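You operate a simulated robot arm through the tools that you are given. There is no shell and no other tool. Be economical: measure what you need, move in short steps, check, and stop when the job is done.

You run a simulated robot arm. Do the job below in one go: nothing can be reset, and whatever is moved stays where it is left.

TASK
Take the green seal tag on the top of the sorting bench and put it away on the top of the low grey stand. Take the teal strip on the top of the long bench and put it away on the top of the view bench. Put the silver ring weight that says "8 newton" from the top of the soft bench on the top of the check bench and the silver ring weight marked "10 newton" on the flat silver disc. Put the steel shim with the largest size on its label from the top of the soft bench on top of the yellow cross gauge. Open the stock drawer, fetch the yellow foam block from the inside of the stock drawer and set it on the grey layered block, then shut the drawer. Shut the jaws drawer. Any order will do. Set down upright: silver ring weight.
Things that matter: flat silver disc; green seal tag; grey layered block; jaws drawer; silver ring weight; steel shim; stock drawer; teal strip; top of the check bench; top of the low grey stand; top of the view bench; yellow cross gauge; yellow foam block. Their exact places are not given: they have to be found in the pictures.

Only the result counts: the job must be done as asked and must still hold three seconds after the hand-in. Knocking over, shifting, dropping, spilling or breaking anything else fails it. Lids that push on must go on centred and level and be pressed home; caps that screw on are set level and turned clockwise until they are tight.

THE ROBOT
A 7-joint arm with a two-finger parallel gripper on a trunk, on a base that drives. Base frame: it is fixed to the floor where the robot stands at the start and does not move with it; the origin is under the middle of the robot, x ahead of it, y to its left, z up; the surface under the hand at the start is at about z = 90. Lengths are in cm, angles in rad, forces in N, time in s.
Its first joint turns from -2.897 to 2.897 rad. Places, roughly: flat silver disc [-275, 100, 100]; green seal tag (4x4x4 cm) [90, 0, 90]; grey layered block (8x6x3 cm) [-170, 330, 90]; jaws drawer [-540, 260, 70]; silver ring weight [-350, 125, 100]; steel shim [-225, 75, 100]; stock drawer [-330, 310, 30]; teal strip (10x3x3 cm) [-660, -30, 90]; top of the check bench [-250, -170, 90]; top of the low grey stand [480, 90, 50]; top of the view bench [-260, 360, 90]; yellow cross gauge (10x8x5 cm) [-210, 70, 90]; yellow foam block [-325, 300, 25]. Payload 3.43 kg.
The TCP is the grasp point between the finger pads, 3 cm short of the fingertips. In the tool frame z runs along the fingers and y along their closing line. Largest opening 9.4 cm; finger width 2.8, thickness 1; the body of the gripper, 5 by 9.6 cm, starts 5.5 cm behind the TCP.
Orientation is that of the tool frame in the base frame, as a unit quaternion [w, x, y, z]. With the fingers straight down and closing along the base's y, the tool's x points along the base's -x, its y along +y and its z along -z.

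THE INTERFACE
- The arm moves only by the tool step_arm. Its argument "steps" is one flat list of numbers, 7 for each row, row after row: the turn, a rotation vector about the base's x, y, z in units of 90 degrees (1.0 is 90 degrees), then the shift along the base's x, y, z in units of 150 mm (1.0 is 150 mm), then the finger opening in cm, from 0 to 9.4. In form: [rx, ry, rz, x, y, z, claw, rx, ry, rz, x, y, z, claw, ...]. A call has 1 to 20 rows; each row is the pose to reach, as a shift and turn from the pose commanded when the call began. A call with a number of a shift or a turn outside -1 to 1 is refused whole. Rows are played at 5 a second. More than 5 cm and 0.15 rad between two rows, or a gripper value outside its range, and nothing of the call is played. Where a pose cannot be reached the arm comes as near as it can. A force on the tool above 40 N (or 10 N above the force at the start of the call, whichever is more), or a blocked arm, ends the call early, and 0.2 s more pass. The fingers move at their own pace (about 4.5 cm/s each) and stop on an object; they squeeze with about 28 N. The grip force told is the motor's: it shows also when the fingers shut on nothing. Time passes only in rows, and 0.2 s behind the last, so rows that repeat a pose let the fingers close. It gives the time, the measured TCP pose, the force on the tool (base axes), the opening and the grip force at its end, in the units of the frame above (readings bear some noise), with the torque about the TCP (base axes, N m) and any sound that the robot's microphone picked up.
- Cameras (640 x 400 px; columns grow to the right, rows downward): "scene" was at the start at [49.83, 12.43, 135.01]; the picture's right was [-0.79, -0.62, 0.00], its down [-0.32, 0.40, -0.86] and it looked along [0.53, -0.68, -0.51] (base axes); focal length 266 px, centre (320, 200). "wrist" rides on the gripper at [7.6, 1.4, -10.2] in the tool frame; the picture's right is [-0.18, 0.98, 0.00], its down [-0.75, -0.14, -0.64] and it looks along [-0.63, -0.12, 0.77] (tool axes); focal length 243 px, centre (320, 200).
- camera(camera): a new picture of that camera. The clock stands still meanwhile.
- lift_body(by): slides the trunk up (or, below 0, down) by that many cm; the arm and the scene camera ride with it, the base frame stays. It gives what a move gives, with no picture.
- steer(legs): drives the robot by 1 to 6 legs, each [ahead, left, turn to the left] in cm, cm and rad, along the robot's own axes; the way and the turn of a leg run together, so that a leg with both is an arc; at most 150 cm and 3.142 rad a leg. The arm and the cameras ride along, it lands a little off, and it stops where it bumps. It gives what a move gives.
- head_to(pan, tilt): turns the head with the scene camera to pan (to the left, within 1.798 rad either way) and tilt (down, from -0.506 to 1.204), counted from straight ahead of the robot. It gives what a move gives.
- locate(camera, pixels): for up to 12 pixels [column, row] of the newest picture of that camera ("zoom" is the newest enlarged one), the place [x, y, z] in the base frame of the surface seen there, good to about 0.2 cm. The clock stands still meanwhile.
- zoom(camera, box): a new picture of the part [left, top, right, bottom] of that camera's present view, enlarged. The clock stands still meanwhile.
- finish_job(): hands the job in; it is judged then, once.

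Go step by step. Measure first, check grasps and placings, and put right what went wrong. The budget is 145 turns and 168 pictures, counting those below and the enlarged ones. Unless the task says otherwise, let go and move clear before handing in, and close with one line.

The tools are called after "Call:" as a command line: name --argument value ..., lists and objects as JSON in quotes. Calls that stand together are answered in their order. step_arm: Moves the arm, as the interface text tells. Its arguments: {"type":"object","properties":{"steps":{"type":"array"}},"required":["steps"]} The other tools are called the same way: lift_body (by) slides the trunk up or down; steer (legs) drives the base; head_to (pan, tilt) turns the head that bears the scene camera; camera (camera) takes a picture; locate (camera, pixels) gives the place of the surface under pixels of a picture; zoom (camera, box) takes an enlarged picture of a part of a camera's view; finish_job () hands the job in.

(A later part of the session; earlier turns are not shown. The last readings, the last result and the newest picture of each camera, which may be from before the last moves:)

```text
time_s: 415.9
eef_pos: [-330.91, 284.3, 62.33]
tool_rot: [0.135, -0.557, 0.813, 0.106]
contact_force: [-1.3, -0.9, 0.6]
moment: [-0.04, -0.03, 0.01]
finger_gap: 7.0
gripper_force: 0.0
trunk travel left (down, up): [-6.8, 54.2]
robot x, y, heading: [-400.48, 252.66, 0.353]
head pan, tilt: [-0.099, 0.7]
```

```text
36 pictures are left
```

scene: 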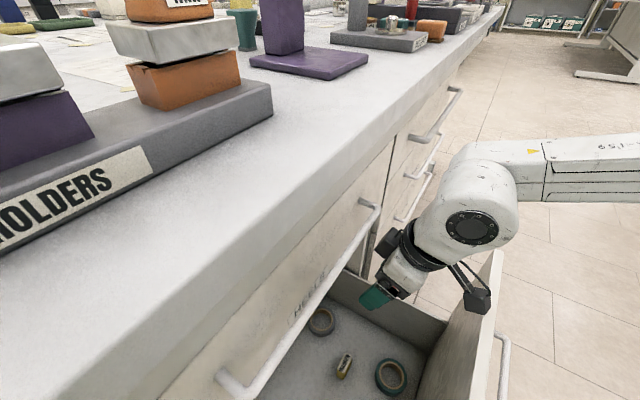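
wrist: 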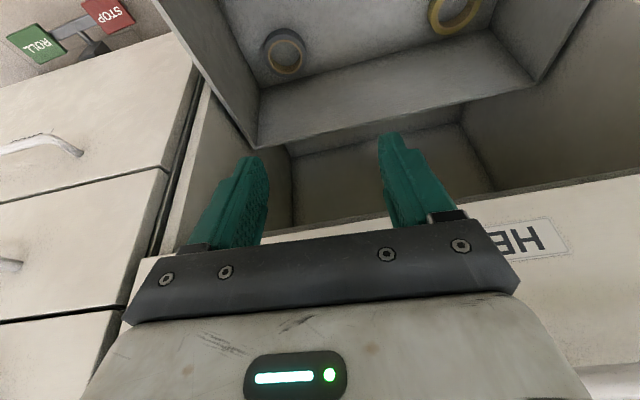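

The hand is inside the gap, with the wrist camera just clear of the panel. I'll lower stepwise, moving inward slightly.

Call:
lift_body --by -6

Call:
step_arm --steps '[0, 0, 0, 0.015, 0.04, -0.2, 7, 0, 0, 0, 0.03, 0.09, -0.4, 7, 0, 0, 0, 0.04, 0.12, -0.6, 7, 0, 0, 0, 0.05, 0.15, -0.8, 7, 0, 0, 0, 0.05, 0.15, -0.8, 7]'

Call:
camera --camera "scene"

```text
time_s: 416.9
eef_pos: [-330.86, 284.27, 56.36]
tool_rot: [0.135, -0.557, 0.813, 0.105]
contact_force: [0.2, 0.1, 0.5]
moment: [0.03, 0.02, 0.0]
finger_gap: 6.98
gripper_force: 0.0
trunk travel left (down, up): [-0.8, 60.2]
robot x, y, heading: [-400.53, 252.48, 0.348]
head pan, tilt: [-0.099, 0.7]
```

```text
time_s: 418.1
eef_pos: [-330.11, 286.55, 44.26]
tool_rot: [0.136, -0.556, 0.813, 0.105]
contact_force: [-0.8, 0.8, 0.5]
moment: [0.02, 0.02, 0.01]
finger_gap: 7.0
gripper_force: 0.1
trunk travel left (down, up): [-0.8, 60.2]
robot x, y, heading: [-401.0, 252.85, 0.343]
head pan, tilt: [-0.099, 0.7]
```

```text
35 pictures are left
```

scene: 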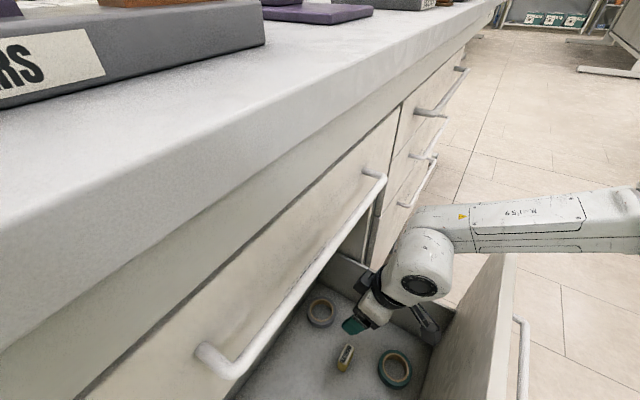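

The forearm would hit the panel's top edge if I go lower from this side. Better to reach in from the west, along the drawer, over its low side wall. I'll lift out, raise the trunk and move the base west of the bench corner.

Call:
step_arm --steps '[0, 0, 0, -0.02, -0.05, 0.2, 7, 0, 0, 0, -0.04, -0.1, 0.4, 7, 0, 0, 0, -0.05, -0.15, 0.6, 7, 0, 0, 0, -0.05, -0.15, 0.8, 7, 0, 0, 0, -0.05, -0.15, 1, 7]'

Call:
lift_body --by 39

Call:
step_arm --steps '[0, 0, 0, -0.1, -0.3, 0, 5, 0, 0, 0, -0.2, -0.6, 0, 5, 0, 0, 0, -0.3, -0.9, 0, 5]'

Call:
steer --legs '[[-8, 0, 0], [5, 30, -0.245]]'

```text
time_s: 419.2
eef_pos: [-330.91, 284.22, 59.47]
tool_rot: [0.135, -0.558, 0.812, 0.105]
contact_force: [0.3, 0.4, -0.1]
moment: [0.0, -0.03, -0.03]
finger_gap: 7.01
gripper_force: 0.0
trunk travel left (down, up): [-0.8, 60.2]
robot x, y, heading: [-400.55, 252.42, 0.349]
head pan, tilt: [-0.099, 0.7]
```

```text
time_s: 423.0
eef_pos: [-330.71, 284.29, 98.45]
tool_rot: [0.136, -0.557, 0.812, 0.106]
contact_force: [-0.6, -0.2, -0.2]
moment: [0.01, 0.0, 0.01]
finger_gap: 6.99
gripper_force: 0.0
trunk travel left (down, up): [-39.8, 21.2]
robot x, y, heading: [-401.01, 252.46, 0.348]
head pan, tilt: [-0.099, 0.7]
```

```text
time_s: 423.8
eef_pos: [-331.51, 282.02, 98.4]
tool_rot: [0.137, -0.557, 0.812, 0.106]
contact_force: [0.1, 0.5, -0.9]
moment: [0.0, 0.02, 0.01]
finger_gap: 5.0
gripper_force: 0.1
out of reach, approached as far as the arm can: row 1, 2, 3
trunk travel left (down, up): [-39.8, 21.2]
robot x, y, heading: [-400.51, 252.72, 0.347]
head pan, tilt: [-0.099, 0.7]
```

```text
time_s: 426.5
eef_pos: [-335.46, 291.59, 98.53]
tool_rot: [0.149, -0.448, 0.877, 0.087]
contact_force: [0.1, -0.2, 0.7]
moment: [0.02, 0.02, -0.01]
finger_gap: 4.98
gripper_force: 0.0
trunk travel left (down, up): [-39.8, 21.2]
robot x, y, heading: [-409.93, 280.45, 0.091]
head pan, tilt: [-0.099, 0.7]
```

The base is at (-410,280). I'll turn the hand to the new orientation (leaning back to the west by 25°, closing across the foam), and lower the trunk 20 cm.

Call:
step_arm --steps '[0, -0.007, -0.089, 0.01, -0.08, 0, 5, 0.001, -0.014, -0.178, 0.02, -0.16, 0, 5, 0.002, -0.021, -0.267, 0.04, -0.24, 0, 5, 0.003, -0.028, -0.356, 0.05, -0.32, 0, 5, 0.003, -0.035, -0.446, 0.06, -0.4, 0, 5, 0.004, -0.042, -0.535, 0.07, -0.48, 0, 5, 0.005, -0.049, -0.624, 0.08, -0.56, 0, 5, 0.005, -0.056, -0.713, 0.1, -0.64, 0, 5, 0.006, -0.0625, -0.802, 0.12, -0.72, 0, 5, 0.006, -0.0625, -0.802, 0.12, -0.72, 0, 5]'

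Call:
lift_body --by -20

Call:
step_arm --steps '[0, 0, 0, 0, 0, -0.3, 5, 0, 0, 0, 0, 0, -0.6, 5, 0, 0, 0, 0, 0, -0.9, 5]'

Call:
camera --camera "scene"

```text
time_s: 428.7
eef_pos: [-333.69, 280.87, 98.43]
tool_rot: [0.212, 0.151, 0.965, -0.034]
contact_force: [-0.9, -0.9, -0.5]
moment: [0.02, -0.02, 0.02]
finger_gap: 5.01
gripper_force: 0.2
trunk travel left (down, up): [-39.8, 21.2]
robot x, y, heading: [-410.02, 280.57, 0.087]
head pan, tilt: [-0.099, 0.7]
```

```text
time_s: 430.9
eef_pos: [-333.74, 280.92, 78.36]
tool_rot: [0.214, 0.151, 0.965, -0.034]
contact_force: [-0.4, -0.2, 0.3]
moment: [-0.01, 0.03, -0.02]
finger_gap: 5.03
gripper_force: 0.1
trunk travel left (down, up): [-19.8, 41.2]
robot x, y, heading: [-409.63, 280.46, 0.093]
head pan, tilt: [-0.099, 0.7]
```

```text
time_s: 431.7
eef_pos: [-333.68, 281.09, 64.76]
tool_rot: [0.213, 0.151, 0.965, -0.033]
contact_force: [0.1, -0.4, 1.2]
moment: [0.01, 0.01, 0.01]
finger_gap: 5.0
gripper_force: 0.1
trunk travel left (down, up): [-19.8, 41.2]
robot x, y, heading: [-409.67, 280.69, 0.089]
head pan, tilt: [-0.099, 0.7]
```

```text
34 pictures are left
```

scene: 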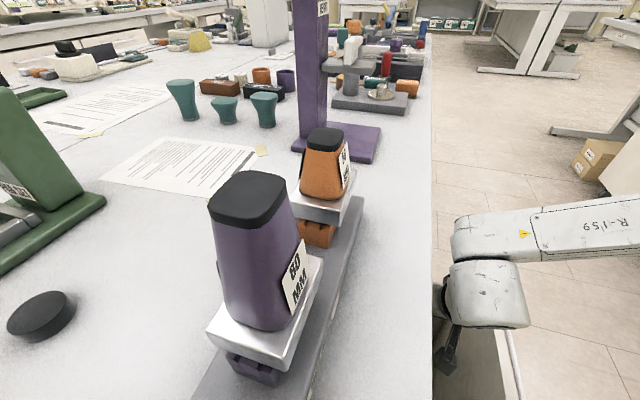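

The elbow bulges south over the aisle; as the arm stretches downward it should straighten toward the base. I'll lower 14 cm more and look.

Call:
step_arm --steps '[0, 0, 0, 0, 0, -0.3, 5, 0, 0, 0, 0, 0, -0.6, 5, 0, 0, 0, 0, 0, -0.9, 5]'

Call:
head_to --pan -0.4 --tilt 1.1

Call:
camera --camera "scene"

```text
time_s: 432.5
eef_pos: [-333.66, 281.08, 51.46]
tool_rot: [0.213, 0.152, 0.965, -0.034]
contact_force: [0.3, 0.4, -1.1]
moment: [0.03, -0.05, 0.04]
finger_gap: 5.03
gripper_force: 0.2
trunk travel left (down, up): [-19.8, 41.2]
robot x, y, heading: [-409.78, 280.42, 0.087]
head pan, tilt: [-0.099, 0.7]
```

```text
time_s: 433.4
eef_pos: [-333.68, 281.07, 51.53]
tool_rot: [0.213, 0.151, 0.965, -0.035]
contact_force: [0.4, 0.2, -0.4]
moment: [0.01, 0.02, 0.01]
finger_gap: 5.0
gripper_force: 0.1
trunk travel left (down, up): [-19.8, 41.2]
robot x, y, heading: [-409.73, 280.54, 0.094]
head pan, tilt: [-0.4, 1.1]
```

```text
33 pictures are left
```

scene: 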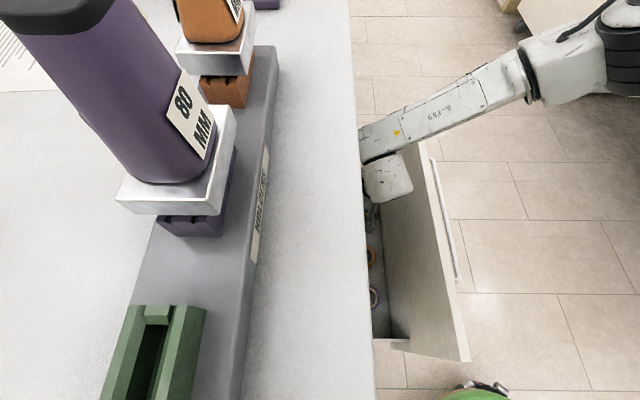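

The elbow sits to the south-east and the forearm crosses the panel. I'll measure its height, then raise the trunk so the arm comes down more steeply.

Call:
locate --camera "scene" --pixels '[[385, 175], [375, 135], [440, 115], [500, 80], [570, 70], [425, 160], [465, 355], [374, 335]]'

Call:
lift_body --by 30

Call:
step_arm --steps '[0, 0, 0, 0, 0, -0.3, 5, 0, 0, 0, 0, 0, -0.6, 5, 0, 0, 0, 0, 0, -0.9, 5]'

Call:
step_arm --steps '[0, 0, 0, 0, 0, -0.3, 5, 0, 0, 0, 0, 0, -0.6, 5, 0, 0, 0, 0, 0, -0.9, 5]'

Call:
camera --camera "scene"

Call:
locate --camera "scene" --pixels '[[385, 175], [375, 135], [440, 115], [500, 80], [570, 70]]'

```text
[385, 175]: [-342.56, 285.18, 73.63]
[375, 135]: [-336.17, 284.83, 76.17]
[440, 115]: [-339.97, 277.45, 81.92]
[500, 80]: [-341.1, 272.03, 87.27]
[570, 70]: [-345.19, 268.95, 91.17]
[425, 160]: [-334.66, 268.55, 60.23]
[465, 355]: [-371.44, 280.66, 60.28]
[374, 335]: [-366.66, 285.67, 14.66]
```

```text
time_s: 436.4
eef_pos: [-333.68, 281.04, 81.55]
tool_rot: [0.213, 0.149, 0.965, -0.034]
contact_force: [0.2, 0.3, -0.5]
moment: [-0.04, -0.02, -0.03]
finger_gap: 5.0
gripper_force: 0.0
trunk travel left (down, up): [-49.8, 11.2]
robot x, y, heading: [-410.04, 280.24, 0.095]
head pan, tilt: [-0.4, 1.1]
```

```text
time_s: 437.2
eef_pos: [-333.76, 281.23, 67.79]
tool_rot: [0.214, 0.15, 0.965, -0.034]
contact_force: [-0.1, 0.6, -0.3]
moment: [-0.02, 0.0, -0.01]
finger_gap: 5.01
gripper_force: 0.0
trunk travel left (down, up): [-49.8, 11.2]
robot x, y, heading: [-409.81, 280.79, 0.095]
head pan, tilt: [-0.4, 1.1]
```

```text
time_s: 438.0
eef_pos: [-333.7, 280.91, 54.43]
tool_rot: [0.214, 0.151, 0.965, -0.034]
contact_force: [0.0, 0.3, 0.8]
moment: [0.0, 0.03, 0.0]
finger_gap: 5.0
gripper_force: 0.1
trunk travel left (down, up): [-49.8, 11.2]
robot x, y, heading: [-409.71, 280.9, 0.091]
head pan, tilt: [-0.4, 1.1]
```

```text
32 pictures are left
```

scene: 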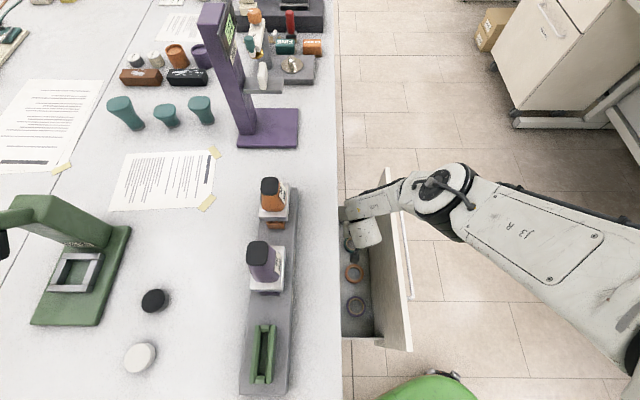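

```text
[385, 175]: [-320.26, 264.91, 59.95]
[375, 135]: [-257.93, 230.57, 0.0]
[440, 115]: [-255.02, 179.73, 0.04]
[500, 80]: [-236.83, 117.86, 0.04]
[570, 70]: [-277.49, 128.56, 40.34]
```

The forearm is much steeper now. I'll measure it against the panel's top (z≈60).

Call:
locate --camera "scene" --pixels '[[360, 212], [375, 205], [385, 197], [395, 192], [405, 190], [440, 190], [370, 235]]'

Call:
step_arm --steps '[0, 0, 0, 0, 0.03, -0.3, 5, 0, 0, 0, 0, 0.06, -0.6, 5, 0, 0, 0, 0, 0.1, -0.9, 5]'

Call:
camera --camera "scene"

Call:
locate --camera "scene" --pixels '[[360, 212], [375, 205], [385, 200], [395, 195], [405, 192], [440, 190], [370, 235]]'

```text
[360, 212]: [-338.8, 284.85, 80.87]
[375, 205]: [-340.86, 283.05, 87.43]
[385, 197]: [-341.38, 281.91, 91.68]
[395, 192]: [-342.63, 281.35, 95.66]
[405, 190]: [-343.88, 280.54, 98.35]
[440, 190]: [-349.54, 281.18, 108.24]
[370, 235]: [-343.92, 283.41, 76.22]
```

```text
time_s: 438.8
eef_pos: [-336.45, 282.18, 50.24]
tool_rot: [0.205, 0.151, 0.966, -0.035]
contact_force: [-0.4, 0.8, 0.7]
moment: [0.03, 0.03, -0.01]
finger_gap: 5.0
gripper_force: 0.0
out of reach, approached as far as the arm can: row 1, 2, 3
trunk travel left (down, up): [-49.8, 11.2]
robot x, y, heading: [-409.77, 280.53, 0.096]
head pan, tilt: [-0.4, 1.1]
```

```text
31 pictures are left
```

scene: 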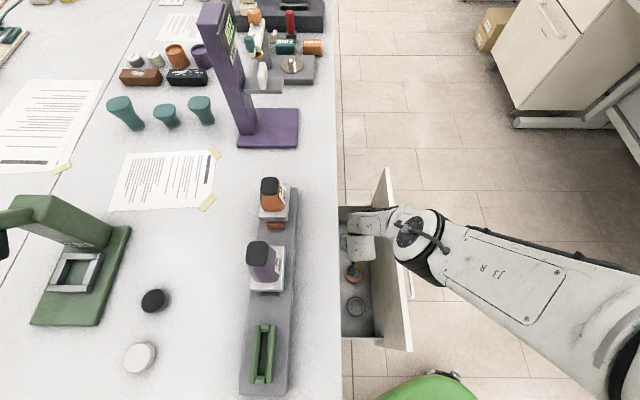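

```text
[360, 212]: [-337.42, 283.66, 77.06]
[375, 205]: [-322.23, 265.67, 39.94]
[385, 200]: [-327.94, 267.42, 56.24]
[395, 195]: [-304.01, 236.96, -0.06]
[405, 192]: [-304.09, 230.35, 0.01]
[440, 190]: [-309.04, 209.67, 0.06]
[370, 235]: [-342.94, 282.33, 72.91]
```

The arm is stretched and steep, clear of the panel. Lowering the trunk now carries this shape straight down. I'll lower 26 cm and look with the wrist camera.

Call:
lift_body --by -24

Call:
camera --camera "scene"

Call:
camera --camera "wrist"

Call:
locate --camera "wrist" --pixels '[[320, 60], [340, 60], [300, 60], [320, 100], [360, 100], [400, 80], [280, 100], [360, 40]]'

```text
time_s: 441.3
eef_pos: [-336.45, 282.42, 26.16]
tool_rot: [0.206, 0.151, 0.966, -0.037]
contact_force: [0.9, -0.1, 0.2]
moment: [0.0, 0.02, 0.02]
finger_gap: 5.0
gripper_force: 0.1
trunk travel left (down, up): [-25.8, 35.2]
robot x, y, heading: [-409.84, 280.51, 0.09]
head pan, tilt: [-0.4, 1.1]
```

```text
30 pictures are left
```

scene: 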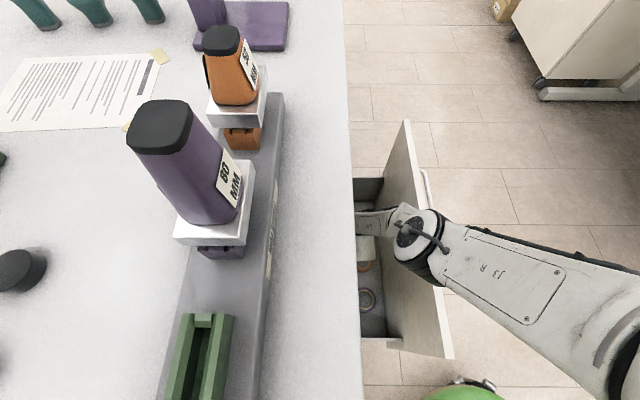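

```text
29 pictures are left
```

wrist: 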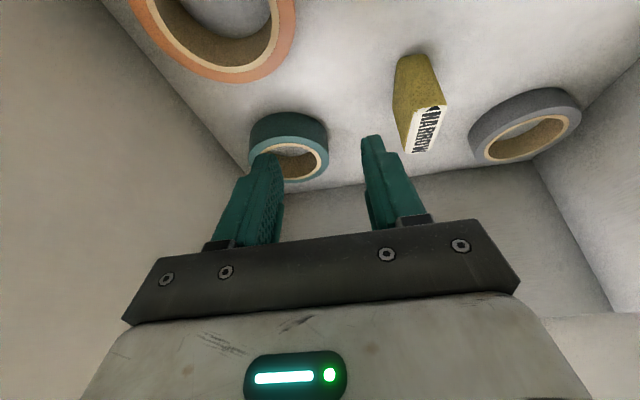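

```text
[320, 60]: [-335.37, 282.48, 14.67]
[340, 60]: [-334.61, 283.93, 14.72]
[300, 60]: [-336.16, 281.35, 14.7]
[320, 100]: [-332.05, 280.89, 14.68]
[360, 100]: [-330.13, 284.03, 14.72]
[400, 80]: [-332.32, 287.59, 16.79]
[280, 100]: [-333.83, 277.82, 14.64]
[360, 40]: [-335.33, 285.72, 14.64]
```

The foam is in plain view at (418,105). I'll measure its top face and ends.

Call:
locate --camera "wrist" --pixels '[[410, 148], [425, 150], [442, 110], [416, 110], [427, 130], [400, 70], [425, 65], [405, 110], [437, 95], [412, 130]]'

```text
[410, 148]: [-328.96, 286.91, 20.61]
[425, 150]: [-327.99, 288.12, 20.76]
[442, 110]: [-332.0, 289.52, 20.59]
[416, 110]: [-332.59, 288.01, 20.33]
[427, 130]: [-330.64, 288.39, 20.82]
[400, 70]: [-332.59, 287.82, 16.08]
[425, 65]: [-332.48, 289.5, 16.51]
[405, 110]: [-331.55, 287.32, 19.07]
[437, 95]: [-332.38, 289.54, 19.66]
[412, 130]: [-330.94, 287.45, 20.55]
```

Foam centre is (-330.3,288.15), axis as expected. I'll move over it with a 3.4 cm opening, check, and descend.

Call:
step_arm --steps '[0, 0, 0, 0.13, 0.13, 0, 3.4, 0, 0, 0, 0.26, 0.26, 0, 3.4, 0, 0, 0, 0.383, 0.39, 0, 3.4, 0, 0, 0, 0.383, 0.39, 0, 3.4]'

Call:
camera --camera "wrist"

```text
time_s: 442.3
eef_pos: [-332.31, 288.0, 28.21]
tool_rot: [0.21, 0.15, 0.966, -0.025]
contact_force: [0.4, 0.0, 0.4]
moment: [-0.02, -0.02, 0.03]
finger_gap: 3.4
gripper_force: 0.1
out of reach, approached as far as the arm can: row 1, 2, 3, 4
trunk travel left (down, up): [-25.8, 35.2]
robot x, y, heading: [-409.9, 280.52, 0.094]
head pan, tilt: [-0.4, 1.1]
```

```text
28 pictures are left
```

wrist: 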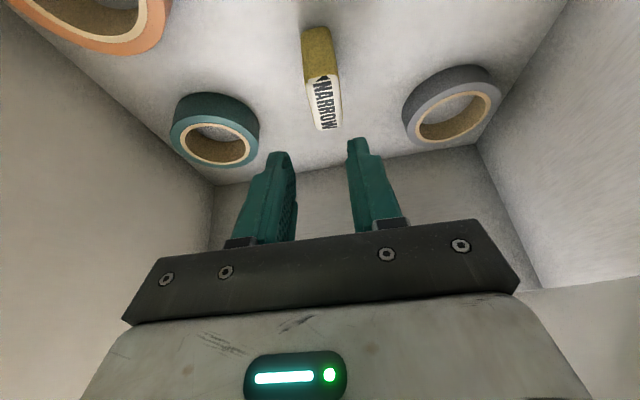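

The foam is centred between the fingers, but the arm is at its reach limit 1.6 cm short. I'll nudge the base forward and lower the trunk by 8.3 cm.

Call:
steer --legs '[[1.6, 0.1, 0]]'

Call:
lift_body --by -8.3

Call:
camera --camera "wrist"

```text
time_s: 443.0
eef_pos: [-330.56, 288.25, 28.37]
tool_rot: [0.21, 0.15, 0.966, -0.026]
contact_force: [-0.5, 0.3, -0.9]
moment: [-0.01, 0.0, -0.03]
finger_gap: 3.39
gripper_force: 0.1
trunk travel left (down, up): [-25.8, 35.2]
robot x, y, heading: [-408.41, 281.11, 0.094]
head pan, tilt: [-0.4, 1.1]
```

```text
time_s: 444.2
eef_pos: [-330.66, 288.31, 20.0]
tool_rot: [0.211, 0.149, 0.966, -0.025]
contact_force: [0.5, 0.0, 0.2]
moment: [0.0, -0.04, 0.0]
finger_gap: 3.38
gripper_force: 0.0
trunk travel left (down, up): [-17.5, 43.5]
robot x, y, heading: [-408.12, 280.66, 0.09]
head pan, tilt: [-0.4, 1.1]
```

```text
27 pictures are left
```

wrist: 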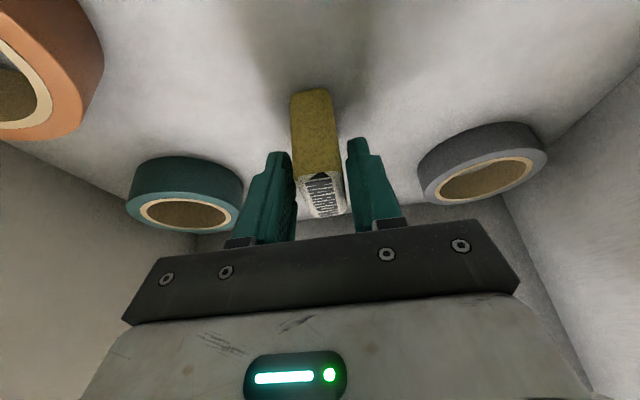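

The foam stands between the fingers. I'll close and lift it with the trunk.

Call:
step_arm --steps '[0, 0, 0, 0, 0, 0, 0.6, 0, 0, 0, 0, 0, 0, 0.6, 0, 0, 0, 0, 0, 0, 0.6, 0, 0, 0, 0, 0, 0, 0.6, 0, 0, 0, 0, 0, 0, 0.6]'

Call:
lift_body --by 8

Call:
camera --camera "wrist"

```text
time_s: 445.4
eef_pos: [-330.63, 288.3, 19.99]
tool_rot: [0.21, 0.15, 0.966, -0.025]
contact_force: [-0.5, 0.3, 0.6]
moment: [-0.01, -0.01, 0.03]
finger_gap: 2.69
gripper_force: 27.8
trunk travel left (down, up): [-17.5, 43.5]
robot x, y, heading: [-408.1, 280.97, 0.091]
head pan, tilt: [-0.4, 1.1]
```

```text
time_s: 446.6
eef_pos: [-330.64, 288.43, 28.05]
tool_rot: [0.21, 0.149, 0.966, -0.025]
contact_force: [-0.8, -0.1, 0.2]
moment: [-0.01, 0.0, -0.02]
finger_gap: 2.7
gripper_force: 28.1
trunk travel left (down, up): [-25.5, 35.5]
robot x, y, heading: [-407.99, 281.03, 0.097]
head pan, tilt: [-0.4, 1.1]
```

```text
26 pictures are left
```

wrist: 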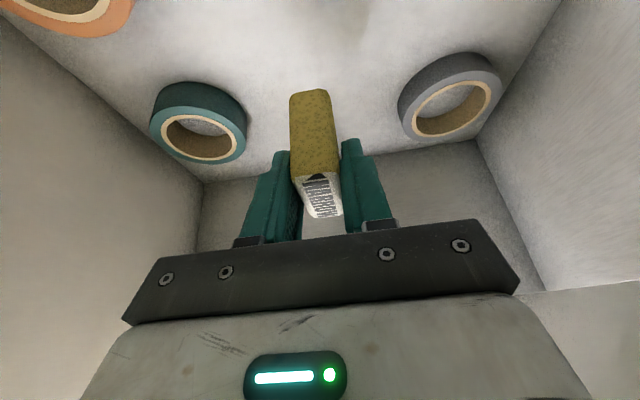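

The foam is held at 2.7 cm. I'll move back to the middle of the opening and rise out with the trunk.

Call:
step_arm --steps '[0, 0, 0, -0.12, -0.13, 0, 0.6, 0, 0, 0, -0.25, -0.26, 0, 0.6, 0, 0, 0, -0.38, -0.39, 0, 0.6, 0, 0, 0, -0.38, -0.39, 0, 0.6]'

Call:
lift_body --by 35

Call:
step_arm --steps '[0, 0, 0, 0, 0, 0.3, 0.6, 0, 0, 0, 0, 0, 0.6, 0.6, 0, 0, 0, 0, 0, 0.9, 0.6]'

Call:
step_arm --steps '[0, 0, 0, 0, 0, 0.3, 0.6, 0, 0, 0, 0, 0, 0.6, 0.6, 0, 0, 0, 0, 0, 0.9, 0.6]'

Call:
step_arm --steps '[0, 0, 0, 0, 0, 0.3, 0.6, 0, 0, 0, 0, 0, 0.6, 0.6, 0, 0, 0, 0, 0, 0.9, 0.6]'

Call:
head_to --pan -0.2 --tilt 0.5

Call:
camera --camera "scene"

Call:
zoom --camera "scene" --box '[220, 40, 460, 190]'

```text
time_s: 447.6
eef_pos: [-336.19, 282.42, 27.8]
tool_rot: [0.211, 0.149, 0.966, -0.025]
contact_force: [0.5, 0.4, -0.6]
moment: [0.02, 0.01, 0.0]
finger_gap: 2.7
gripper_force: 27.6
trunk travel left (down, up): [-25.5, 35.5]
robot x, y, heading: [-408.22, 280.69, 0.089]
head pan, tilt: [-0.4, 1.1]
```

```text
time_s: 451.0
eef_pos: [-336.24, 282.29, 62.88]
tool_rot: [0.21, 0.15, 0.966, -0.026]
contact_force: [-0.2, 0.5, 0.8]
moment: [-0.03, -0.01, 0.02]
finger_gap: 2.72
gripper_force: 27.8
trunk travel left (down, up): [-60.5, 0.5]
robot x, y, heading: [-408.01, 280.96, 0.097]
head pan, tilt: [-0.4, 1.1]
```

```text
time_s: 451.8
eef_pos: [-336.42, 282.4, 76.57]
tool_rot: [0.21, 0.151, 0.966, -0.025]
contact_force: [-0.5, 0.9, -0.8]
moment: [0.0, 0.01, -0.02]
finger_gap: 2.72
gripper_force: 28.3
trunk travel left (down, up): [-60.5, 0.5]
robot x, y, heading: [-407.88, 280.81, 0.101]
head pan, tilt: [-0.4, 1.1]
```

```text
time_s: 452.6
eef_pos: [-336.31, 282.39, 90.02]
tool_rot: [0.21, 0.15, 0.966, -0.024]
contact_force: [-0.2, -0.2, 0.0]
moment: [0.0, 0.01, -0.01]
finger_gap: 2.73
gripper_force: 27.4
trunk travel left (down, up): [-60.5, 0.5]
robot x, y, heading: [-408.1, 281.06, 0.088]
head pan, tilt: [-0.4, 1.1]
```

```text
time_s: 453.4
eef_pos: [-336.02, 282.54, 103.56]
tool_rot: [0.21, 0.15, 0.966, -0.026]
contact_force: [0.3, -0.2, -0.8]
moment: [-0.02, -0.01, 0.01]
finger_gap: 2.72
gripper_force: 28.2
trunk travel left (down, up): [-60.5, 0.5]
robot x, y, heading: [-408.36, 280.91, 0.093]
head pan, tilt: [-0.4, 1.1]
```

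```text
time_s: 454.4
eef_pos: [-336.13, 282.6, 103.67]
tool_rot: [0.21, 0.15, 0.966, -0.026]
contact_force: [-0.2, -0.1, -0.1]
moment: [0.02, 0.0, 0.0]
finger_gap: 2.73
gripper_force: 28.1
trunk travel left (down, up): [-60.5, 0.5]
robot x, y, heading: [-408.26, 280.76, 0.094]
head pan, tilt: [-0.201, 0.499]
```

```text
25 pictures are left
```

scene: 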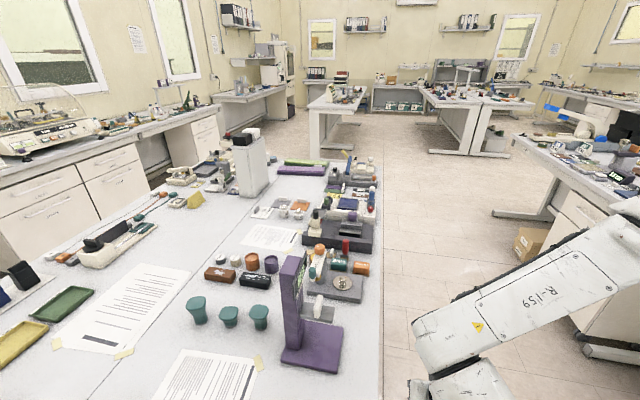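

```text
2.67 times, centred on (340, 115) of scene
```

zoom: 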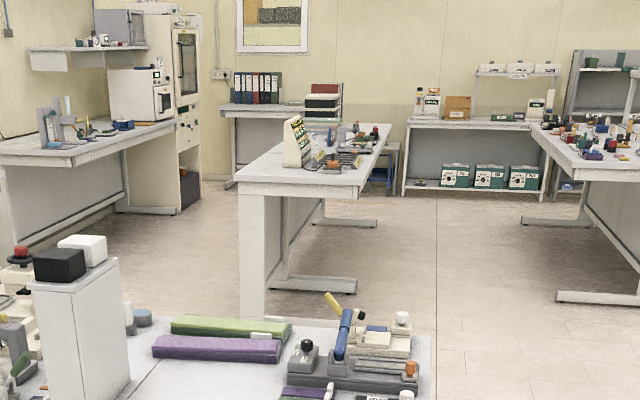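

I'm looking for the grey layered block near (-170,330). I'll enlarge the bench's far part and measure there.

Call:
zoom --camera "scene" --box '[240, 130, 400, 260]'

Call:
locate --camera "scene" --pixels '[[250, 150], [300, 165], [330, 172], [245, 200], [300, 200], [350, 190], [310, 185], [270, 185], [355, 170], [200, 170]]'

```text
3.08 times, centred on (320, 195) of scene
```

zoom: 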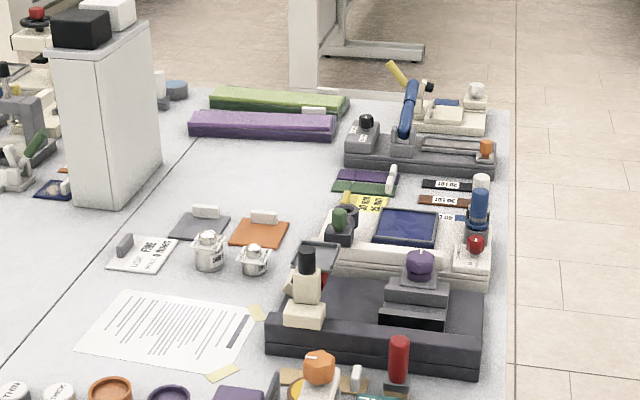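

```text
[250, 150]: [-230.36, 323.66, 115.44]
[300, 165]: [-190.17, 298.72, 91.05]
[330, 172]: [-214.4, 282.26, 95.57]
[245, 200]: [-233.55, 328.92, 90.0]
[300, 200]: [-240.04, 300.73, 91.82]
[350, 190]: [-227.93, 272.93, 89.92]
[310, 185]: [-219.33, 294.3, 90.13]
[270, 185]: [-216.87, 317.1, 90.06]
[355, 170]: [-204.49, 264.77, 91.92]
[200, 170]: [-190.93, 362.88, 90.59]
```

The block must be hidden behind the white tower, on the north table. I'll drive around the west and north sides to reach it.

Call:
steer --legs '[[-30, 0, 0], [0, 0, 1.165], [145, 0, 0], [62, 6, 0], [0, 0, -1.571]]'

```text
time_s: 473.2
eef_pos: [-316.34, 452.88, 103.57]
tool_rot: [0.202, 0.334, 0.918, -0.065]
contact_force: [0.2, -1.3, -0.1]
moment: [0.02, 0.0, 0.04]
finger_gap: 2.72
gripper_force: 28.5
trunk travel left (down, up): [-60.5, 0.5]
robot x, y, heading: [-383.74, 478.71, -0.29]
head pan, tilt: [-0.201, 0.499]
```

I'll drive east along the north side and look before swinging over the bench.

Call:
steer --legs '[[60, 8, 0], [100, 0, 0], [89, -4, 0], [0, 0, -0.8]]'

Call:
head_to --pan -0.5 --tilt 0.7

Call:
camera --camera "scene"

Call:
locate --camera "scene" --pixels '[[100, 150], [200, 150], [300, 150], [100, 220], [200, 220], [300, 220], [400, 150], [400, 220], [200, 290], [300, 290]]'

```text
time_s: 487.9
eef_pos: [-112.92, 345.53, 103.51]
tool_rot: [0.162, 0.657, 0.724, -0.136]
contact_force: [0.3, 0.1, -0.4]
moment: [0.01, -0.01, -0.02]
finger_gap: 2.72
gripper_force: 27.7
trunk travel left (down, up): [-60.5, 0.5]
robot x, y, heading: [-142.22, 411.13, -1.076]
head pan, tilt: [-0.201, 0.499]
```

```text
time_s: 488.6
eef_pos: [-112.91, 345.48, 103.7]
tool_rot: [0.161, 0.657, 0.724, -0.136]
contact_force: [0.3, 0.4, 0.1]
moment: [0.04, -0.01, 0.0]
finger_gap: 2.7
gripper_force: 27.7
trunk travel left (down, up): [-60.5, 0.5]
robot x, y, heading: [-142.68, 411.16, -1.071]
head pan, tilt: [-0.499, 0.7]
```

```text
22 pictures are left
```

scene: 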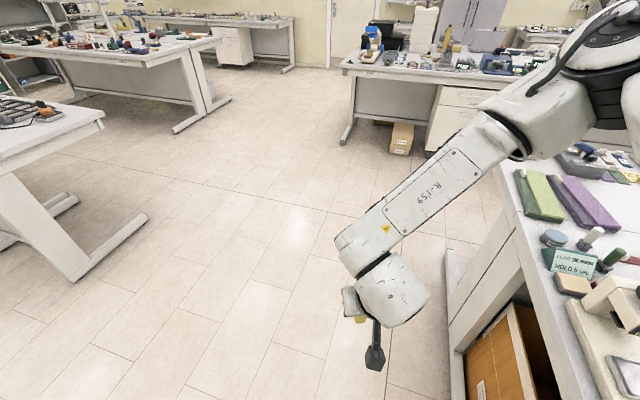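

```text
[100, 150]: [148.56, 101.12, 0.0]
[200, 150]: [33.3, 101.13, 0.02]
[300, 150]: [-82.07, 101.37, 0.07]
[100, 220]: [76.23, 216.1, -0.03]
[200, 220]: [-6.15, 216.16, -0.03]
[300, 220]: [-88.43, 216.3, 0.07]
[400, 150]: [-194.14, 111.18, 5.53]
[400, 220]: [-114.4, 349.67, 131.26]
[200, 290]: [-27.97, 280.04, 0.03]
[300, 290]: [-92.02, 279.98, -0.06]
```

The bench's east end is at the right. I'll back a little, turn further and look.

Call:
steer --legs '[[-22, 0, 0], [0, 0, -0.5]]'

Call:
head_to --pan -0.3 --tilt 0.8

Call:
camera --camera "scene"

```text
time_s: 491.7
eef_pos: [-158.07, 358.6, 103.65]
tool_rot: [0.123, 0.814, 0.541, -0.171]
contact_force: [-0.6, 0.5, -0.4]
moment: [0.0, 0.02, 0.02]
finger_gap: 2.71
gripper_force: 27.9
trunk travel left (down, up): [-60.5, 0.5]
robot x, y, heading: [-153.14, 430.65, -1.567]
head pan, tilt: [-0.499, 0.7]
```

```text
time_s: 492.5
eef_pos: [-158.11, 358.69, 103.63]
tool_rot: [0.123, 0.814, 0.541, -0.172]
contact_force: [-0.7, -0.2, -0.2]
moment: [-0.04, 0.0, 0.01]
finger_gap: 2.71
gripper_force: 28.3
trunk travel left (down, up): [-60.5, 0.5]
robot x, y, heading: [-153.06, 430.65, -1.565]
head pan, tilt: [-0.3, 0.799]
```

```text
21 pictures are left
```

scene: 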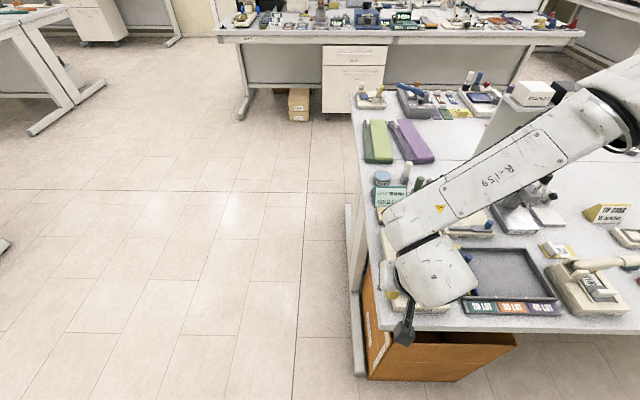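

I'll enlarge the bench area near the arm to find the grey layered block.

Call:
zoom --camera "scene" --box '[370, 150, 610, 320]'

Call:
locate --camera "zoom" --pixels '[[425, 170], [460, 170], [390, 190], [530, 260], [550, 320], [250, 230], [120, 80], [350, 330]]'

```text
2.35 times, centred on (490, 235) of scene
```

zoom: 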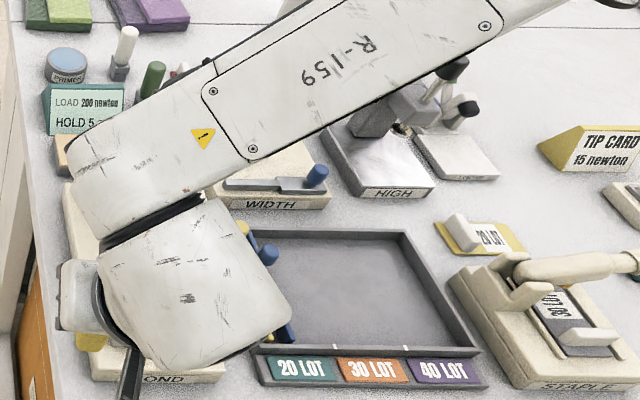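

```text
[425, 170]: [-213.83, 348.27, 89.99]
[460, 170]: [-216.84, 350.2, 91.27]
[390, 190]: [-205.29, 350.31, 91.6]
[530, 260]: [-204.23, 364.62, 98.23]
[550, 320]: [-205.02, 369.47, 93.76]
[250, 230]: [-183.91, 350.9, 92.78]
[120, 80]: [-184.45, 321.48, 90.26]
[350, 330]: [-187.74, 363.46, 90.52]
```

The forearm hides the spot around (-170,330). I'll raise the hand and turn the base further right so that the spot appears to the left of the arm.

Call:
step_arm --steps '[0, 0, 0, 0, 0.1, 0.25, 0.6, 0, 0, 0, 0, 0.2, 0.5, 0.6, 0, 0, 0, 0, 0.3, 0.75, 0.6]'

Call:
steer --legs '[[0, 0, -0.5]]'

Call:
head_to --pan 0.2 --tilt 0.8

Call:
camera --camera "scene"

Call:
locate --camera "scene" --pixels '[[300, 200], [330, 200], [360, 200], [300, 240], [330, 240], [360, 240], [300, 280], [340, 280], [300, 170], [340, 170]]'

```text
time_s: 493.3
eef_pos: [-158.14, 363.38, 114.85]
tool_rot: [0.123, 0.813, 0.542, -0.172]
contact_force: [-0.1, -0.1, 0.8]
moment: [-0.01, -0.05, 0.02]
finger_gap: 2.7
gripper_force: 27.6
trunk travel left (down, up): [-60.5, 0.5]
robot x, y, heading: [-153.22, 430.71, -1.564]
head pan, tilt: [-0.3, 0.799]
```

```text
time_s: 495.1
eef_pos: [-189.67, 373.9, 114.87]
tool_rot: [0.077, 0.923, 0.322, -0.197]
contact_force: [-0.4, 0.4, -0.3]
moment: [-0.01, 0.03, -0.02]
finger_gap: 2.72
gripper_force: 27.6
trunk travel left (down, up): [-60.5, 0.5]
robot x, y, heading: [-152.87, 430.44, -2.07]
head pan, tilt: [-0.3, 0.799]
```

```text
time_s: 496.0
eef_pos: [-189.78, 373.95, 114.74]
tool_rot: [0.076, 0.923, 0.322, -0.197]
contact_force: [-0.5, -0.3, -0.8]
moment: [0.01, 0.02, 0.02]
finger_gap: 2.74
gripper_force: 28.3
trunk travel left (down, up): [-60.5, 0.5]
robot x, y, heading: [-153.31, 430.83, -2.069]
head pan, tilt: [0.201, 0.799]
```

```text
19 pictures are left
```

scene: 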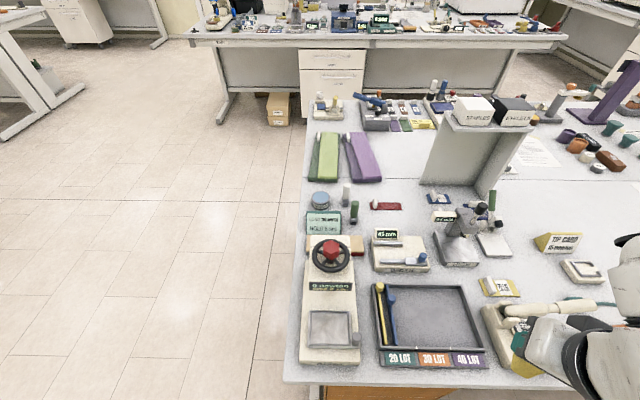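

```text
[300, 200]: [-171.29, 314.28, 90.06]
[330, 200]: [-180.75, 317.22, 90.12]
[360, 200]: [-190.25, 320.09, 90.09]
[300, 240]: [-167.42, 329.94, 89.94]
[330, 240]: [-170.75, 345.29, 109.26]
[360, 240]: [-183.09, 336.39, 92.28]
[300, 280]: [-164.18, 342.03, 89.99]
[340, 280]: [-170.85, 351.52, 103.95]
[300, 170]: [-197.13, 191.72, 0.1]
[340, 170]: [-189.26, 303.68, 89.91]
```

The spot (-170,330) maps to about (310,235), beside the small sign and a flat block. I'll enlarge it.

Call:
zoom --camera "scene" --box '[295, 180, 375, 260]'

Call:
zoom --camera "scene" --box '[295, 260, 375, 370]'

```text
5.00 times, centred on (335, 220) of scene
```

zoom: 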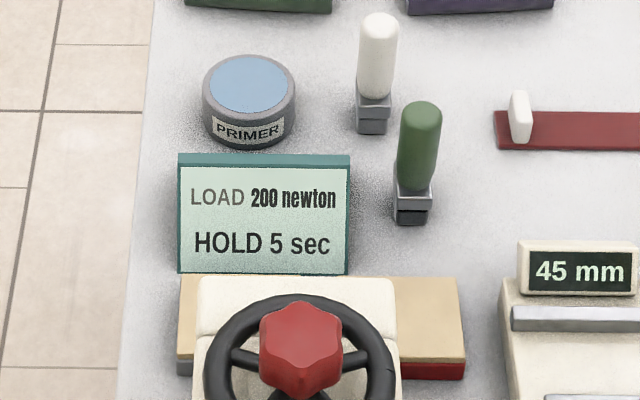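

```text
3.64 times, centred on (335, 315) of scene
```

zoom: 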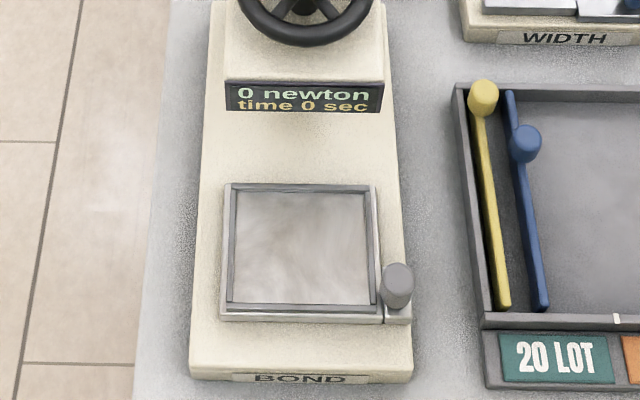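

Behind the BOND press lie two layered blocks: a tan-over-grey one at the left and a tan-over-red one at the right. I'll measure the left one and its neighbours.

Call:
locate --camera "scene" --pixels '[[308, 236], [308, 244], [309, 251], [308, 254], [347, 240], [363, 238], [362, 252], [335, 237], [340, 215], [320, 240], [331, 252], [353, 255]]'

Call:
steer --legs '[[0, 28, 0.25]]'

Call:
head_to --pan -0.1 --tilt 0.8

Call:
camera --camera "scene"

```text
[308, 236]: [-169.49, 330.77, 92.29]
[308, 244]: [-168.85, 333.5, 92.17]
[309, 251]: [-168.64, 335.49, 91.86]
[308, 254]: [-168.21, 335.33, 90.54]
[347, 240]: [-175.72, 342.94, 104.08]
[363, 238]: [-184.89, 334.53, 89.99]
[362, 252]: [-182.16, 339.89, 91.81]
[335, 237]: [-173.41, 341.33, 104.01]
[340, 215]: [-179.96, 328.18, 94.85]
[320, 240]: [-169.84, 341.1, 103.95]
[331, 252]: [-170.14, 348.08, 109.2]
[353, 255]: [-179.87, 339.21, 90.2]
```

```text
time_s: 498.0
eef_pos: [-148.27, 356.3, 114.92]
tool_rot: [0.1, 0.876, 0.434, -0.186]
contact_force: [-0.5, 0.0, -0.1]
moment: [0.0, 0.01, 0.0]
finger_gap: 2.69
gripper_force: 28.0
trunk travel left (down, up): [-60.5, 0.5]
robot x, y, heading: [-126.87, 420.51, -1.82]
head pan, tilt: [0.201, 0.799]
```

```text
time_s: 498.8
eef_pos: [-148.3, 356.32, 114.83]
tool_rot: [0.101, 0.875, 0.435, -0.186]
contact_force: [-0.2, 0.4, 0.3]
moment: [-0.02, -0.01, 0.0]
finger_gap: 2.74
gripper_force: 27.4
trunk travel left (down, up): [-60.5, 0.5]
robot x, y, heading: [-126.77, 420.52, -1.817]
head pan, tilt: [-0.099, 0.799]
```

```text
16 pictures are left
```

scene: 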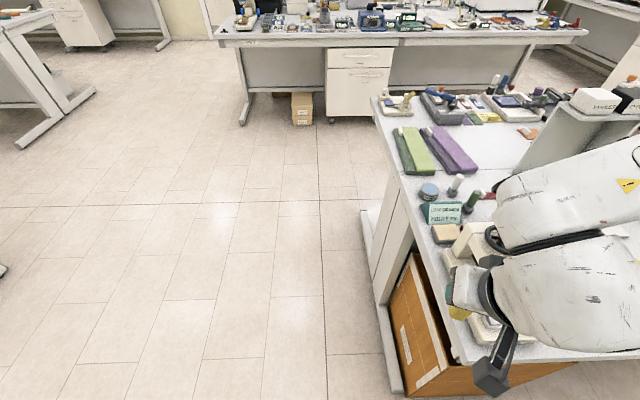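

The block's tan top shows at (446,233). I'll enlarge it and measure its edges.

Call:
zoom --camera "scene" --box '[410, 190, 510, 260]'

Call:
locate --camera "scene" --pixels '[[434, 228], [446, 226], [458, 228], [434, 240], [446, 233], [456, 234], [445, 241], [462, 226], [438, 243], [468, 235], [440, 213], [450, 225]]'

```text
5.71 times, centred on (460, 225) of scene
```

zoom: 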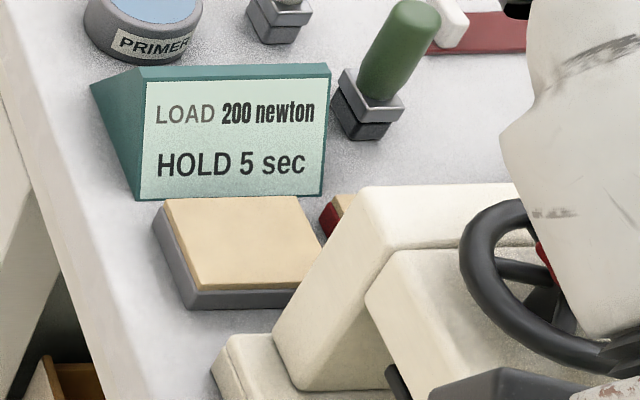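

```text
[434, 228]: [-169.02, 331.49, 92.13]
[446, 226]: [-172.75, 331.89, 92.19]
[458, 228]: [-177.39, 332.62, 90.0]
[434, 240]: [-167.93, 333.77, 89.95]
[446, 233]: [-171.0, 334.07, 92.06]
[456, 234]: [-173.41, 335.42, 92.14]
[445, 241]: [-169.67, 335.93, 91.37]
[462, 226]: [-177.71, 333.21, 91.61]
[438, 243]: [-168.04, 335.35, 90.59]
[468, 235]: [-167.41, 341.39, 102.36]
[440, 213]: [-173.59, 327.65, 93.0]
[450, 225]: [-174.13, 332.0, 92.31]
```

The grey layered block's centre is about (-172.2,334), top z 92.2, tucked between the press and the sign. I'll approach it from the bench's east end, in the same geometry as the pick-up, with the hand raised.

Call:
step_arm --steps '[0, 0, 0, 0, 0, 0.25, 0.6, 0, 0, 0, 0, 0, 0.5, 0.6, 0, 0, 0, 0, 0, 0.6, 0.6]'

Call:
steer --legs '[[11, 41, 0], [0, 0, -1.23], [12, 62, 0]]'

Call:
head_to --pan 0.05 --tilt 0.8

Call:
camera --camera "scene"

```text
time_s: 499.6
eef_pos: [-148.1, 356.5, 123.58]
tool_rot: [0.102, 0.876, 0.435, -0.179]
contact_force: [0.6, -1.0, -0.6]
moment: [-0.01, 0.0, -0.01]
finger_gap: 2.74
gripper_force: 28.0
trunk travel left (down, up): [-60.5, 0.5]
robot x, y, heading: [-126.84, 420.51, -1.817]
head pan, tilt: [-0.099, 0.799]
```

```text
time_s: 508.3
eef_pos: [-162.58, 334.01, 123.72]
tool_rot: [-0.017, 0.968, -0.141, -0.206]
contact_force: [-0.7, -0.2, -0.4]
moment: [-0.03, 0.0, -0.03]
finger_gap: 2.72
gripper_force: 27.6
trunk travel left (down, up): [-60.5, 0.5]
robot x, y, heading: [-95.74, 336.99, -3.022]
head pan, tilt: [-0.099, 0.799]
```

```text
time_s: 509.0
eef_pos: [-162.67, 333.94, 123.56]
tool_rot: [-0.016, 0.968, -0.14, -0.206]
contact_force: [0.0, 0.5, -1.6]
moment: [0.01, -0.01, 0.02]
finger_gap: 2.75
gripper_force: 28.2
trunk travel left (down, up): [-60.5, 0.5]
robot x, y, heading: [-95.67, 336.79, -3.028]
head pan, tilt: [0.051, 0.799]
```

```text
14 pictures are left
```

scene: 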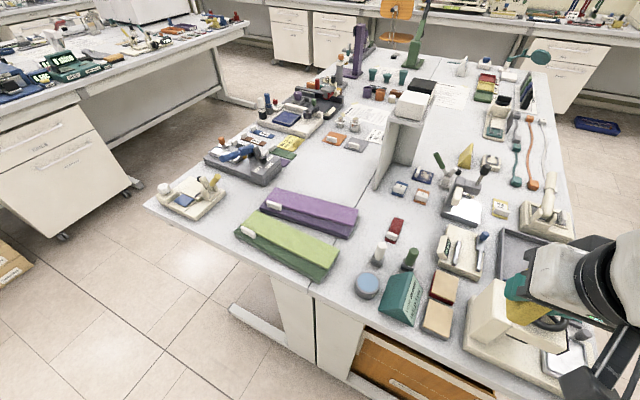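

Now the grey-based block is plainly visible at (437,318). I'll measure its top.

Call:
locate --camera "scene" --pixels '[[424, 326], [446, 334], [430, 302], [453, 308], [437, 318], [438, 338], [441, 300], [400, 300], [475, 310], [440, 290]]'

Call:
zoom --camera "scene" --box '[390, 260, 490, 350]'

```text
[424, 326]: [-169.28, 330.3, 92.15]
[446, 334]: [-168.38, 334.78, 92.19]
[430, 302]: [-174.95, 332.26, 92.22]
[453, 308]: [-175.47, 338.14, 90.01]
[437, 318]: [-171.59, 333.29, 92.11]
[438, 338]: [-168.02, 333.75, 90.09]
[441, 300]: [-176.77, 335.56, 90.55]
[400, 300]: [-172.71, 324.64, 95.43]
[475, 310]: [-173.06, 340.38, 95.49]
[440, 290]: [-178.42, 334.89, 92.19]
```

```text
4.44 times, centred on (440, 305) of scene
```

zoom: 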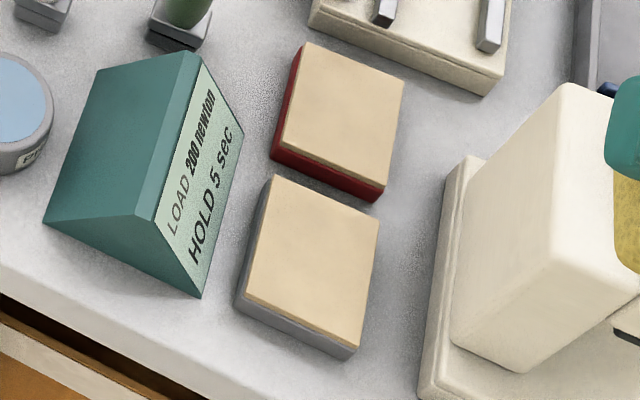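

Block top centre is (-171.9,333.5,92.2). I'll move over it and come down to just above.

Call:
step_arm --steps '[0, 0, 0, -0.2, -0.01, 0, 0.6, 0, 0, 0, -0.4, -0.03, -0.1, 0.6, 0, 0, 0, -0.6, -0.037, -0.3, 0.6, 0, 0, 0, -0.6, -0.037, -0.6, 0.6, 0, 0, 0, -0.6, -0.037, -0.9, 0.6]'

Call:
step_arm --steps '[0, 0, 0, 0, 0, -0.3, 0.6, 0, 0, 0, 0, 0, -0.6, 0.6, 0, 0, 0, 0, 0, -0.7, 0.6, 0, 0, 0, 0, 0, -0.7, 0.6]'

Call:
camera --camera "scene"

```text
time_s: 510.2
eef_pos: [-171.59, 333.61, 110.09]
tool_rot: [-0.017, 0.968, -0.141, -0.207]
contact_force: [-0.3, 0.3, -0.1]
moment: [-0.01, 0.04, -0.02]
finger_gap: 2.74
gripper_force: 28.2
trunk travel left (down, up): [-60.5, 0.5]
robot x, y, heading: [-95.33, 337.12, -3.031]
head pan, tilt: [0.051, 0.799]
```

```text
time_s: 511.2
eef_pos: [-171.57, 333.37, 99.74]
tool_rot: [-0.018, 0.968, -0.141, -0.207]
contact_force: [-0.3, -0.4, -0.5]
moment: [0.01, 0.0, 0.0]
finger_gap: 2.74
gripper_force: 28.3
trunk travel left (down, up): [-60.5, 0.5]
robot x, y, heading: [-95.42, 337.24, -3.032]
head pan, tilt: [0.051, 0.799]
```

```text
12 pictures are left
```

scene: 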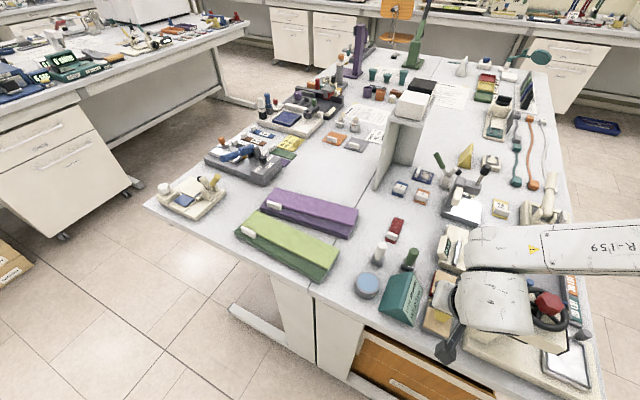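

I'll lower the last 2 cm, release and rise straight up.

Call:
step_arm --steps '[0, 0, 0, 0, 0, -0.08, 0.6, 0, 0, 0, 0, 0, -0.13, 0.6, 0, 0, 0, 0, 0, -0.138, 0.6, 0, 0, 0, 0, 0, -0.138, 0.6, 0, 0, 0, 0, 0, -0.138, 4.4, 0, 0, 0, 0, 0, -0.138, 4.4, 0, 0, 0, 0, 0, -0.138, 4.4, 0, 0, 0, 0, 0, 0, 4.4, 0, 0, 0, 0, 0, 0.25, 4.4, 0, 0, 0, 0, 0, 0.5, 4.4, 0, 0, 0, 0, 0, 0.8, 4.4, 0, 0, 0, 0.2, 0, 1, 4.4, 0, 0, 0, 0.45, 0, 1, 4.4]'

Call:
zoom --camera "scene" --box '[380, 250, 500, 350]'

```text
time_s: 514.0
eef_pos: [-164.9, 333.54, 114.56]
tool_rot: [-0.018, 0.968, -0.14, -0.207]
contact_force: [-0.5, -0.4, 0.0]
moment: [-0.02, 0.01, 0.01]
finger_gap: 4.4
gripper_force: 0.1
trunk travel left (down, up): [-60.5, 0.5]
robot x, y, heading: [-95.42, 336.71, -3.024]
head pan, tilt: [0.051, 0.799]
```

```text
4.00 times, centred on (440, 300) of scene
```

zoom: 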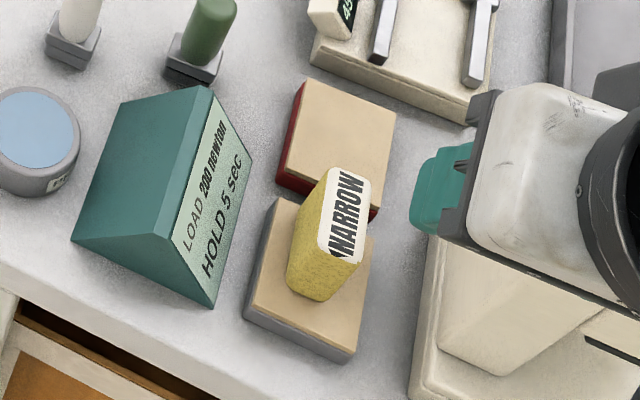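

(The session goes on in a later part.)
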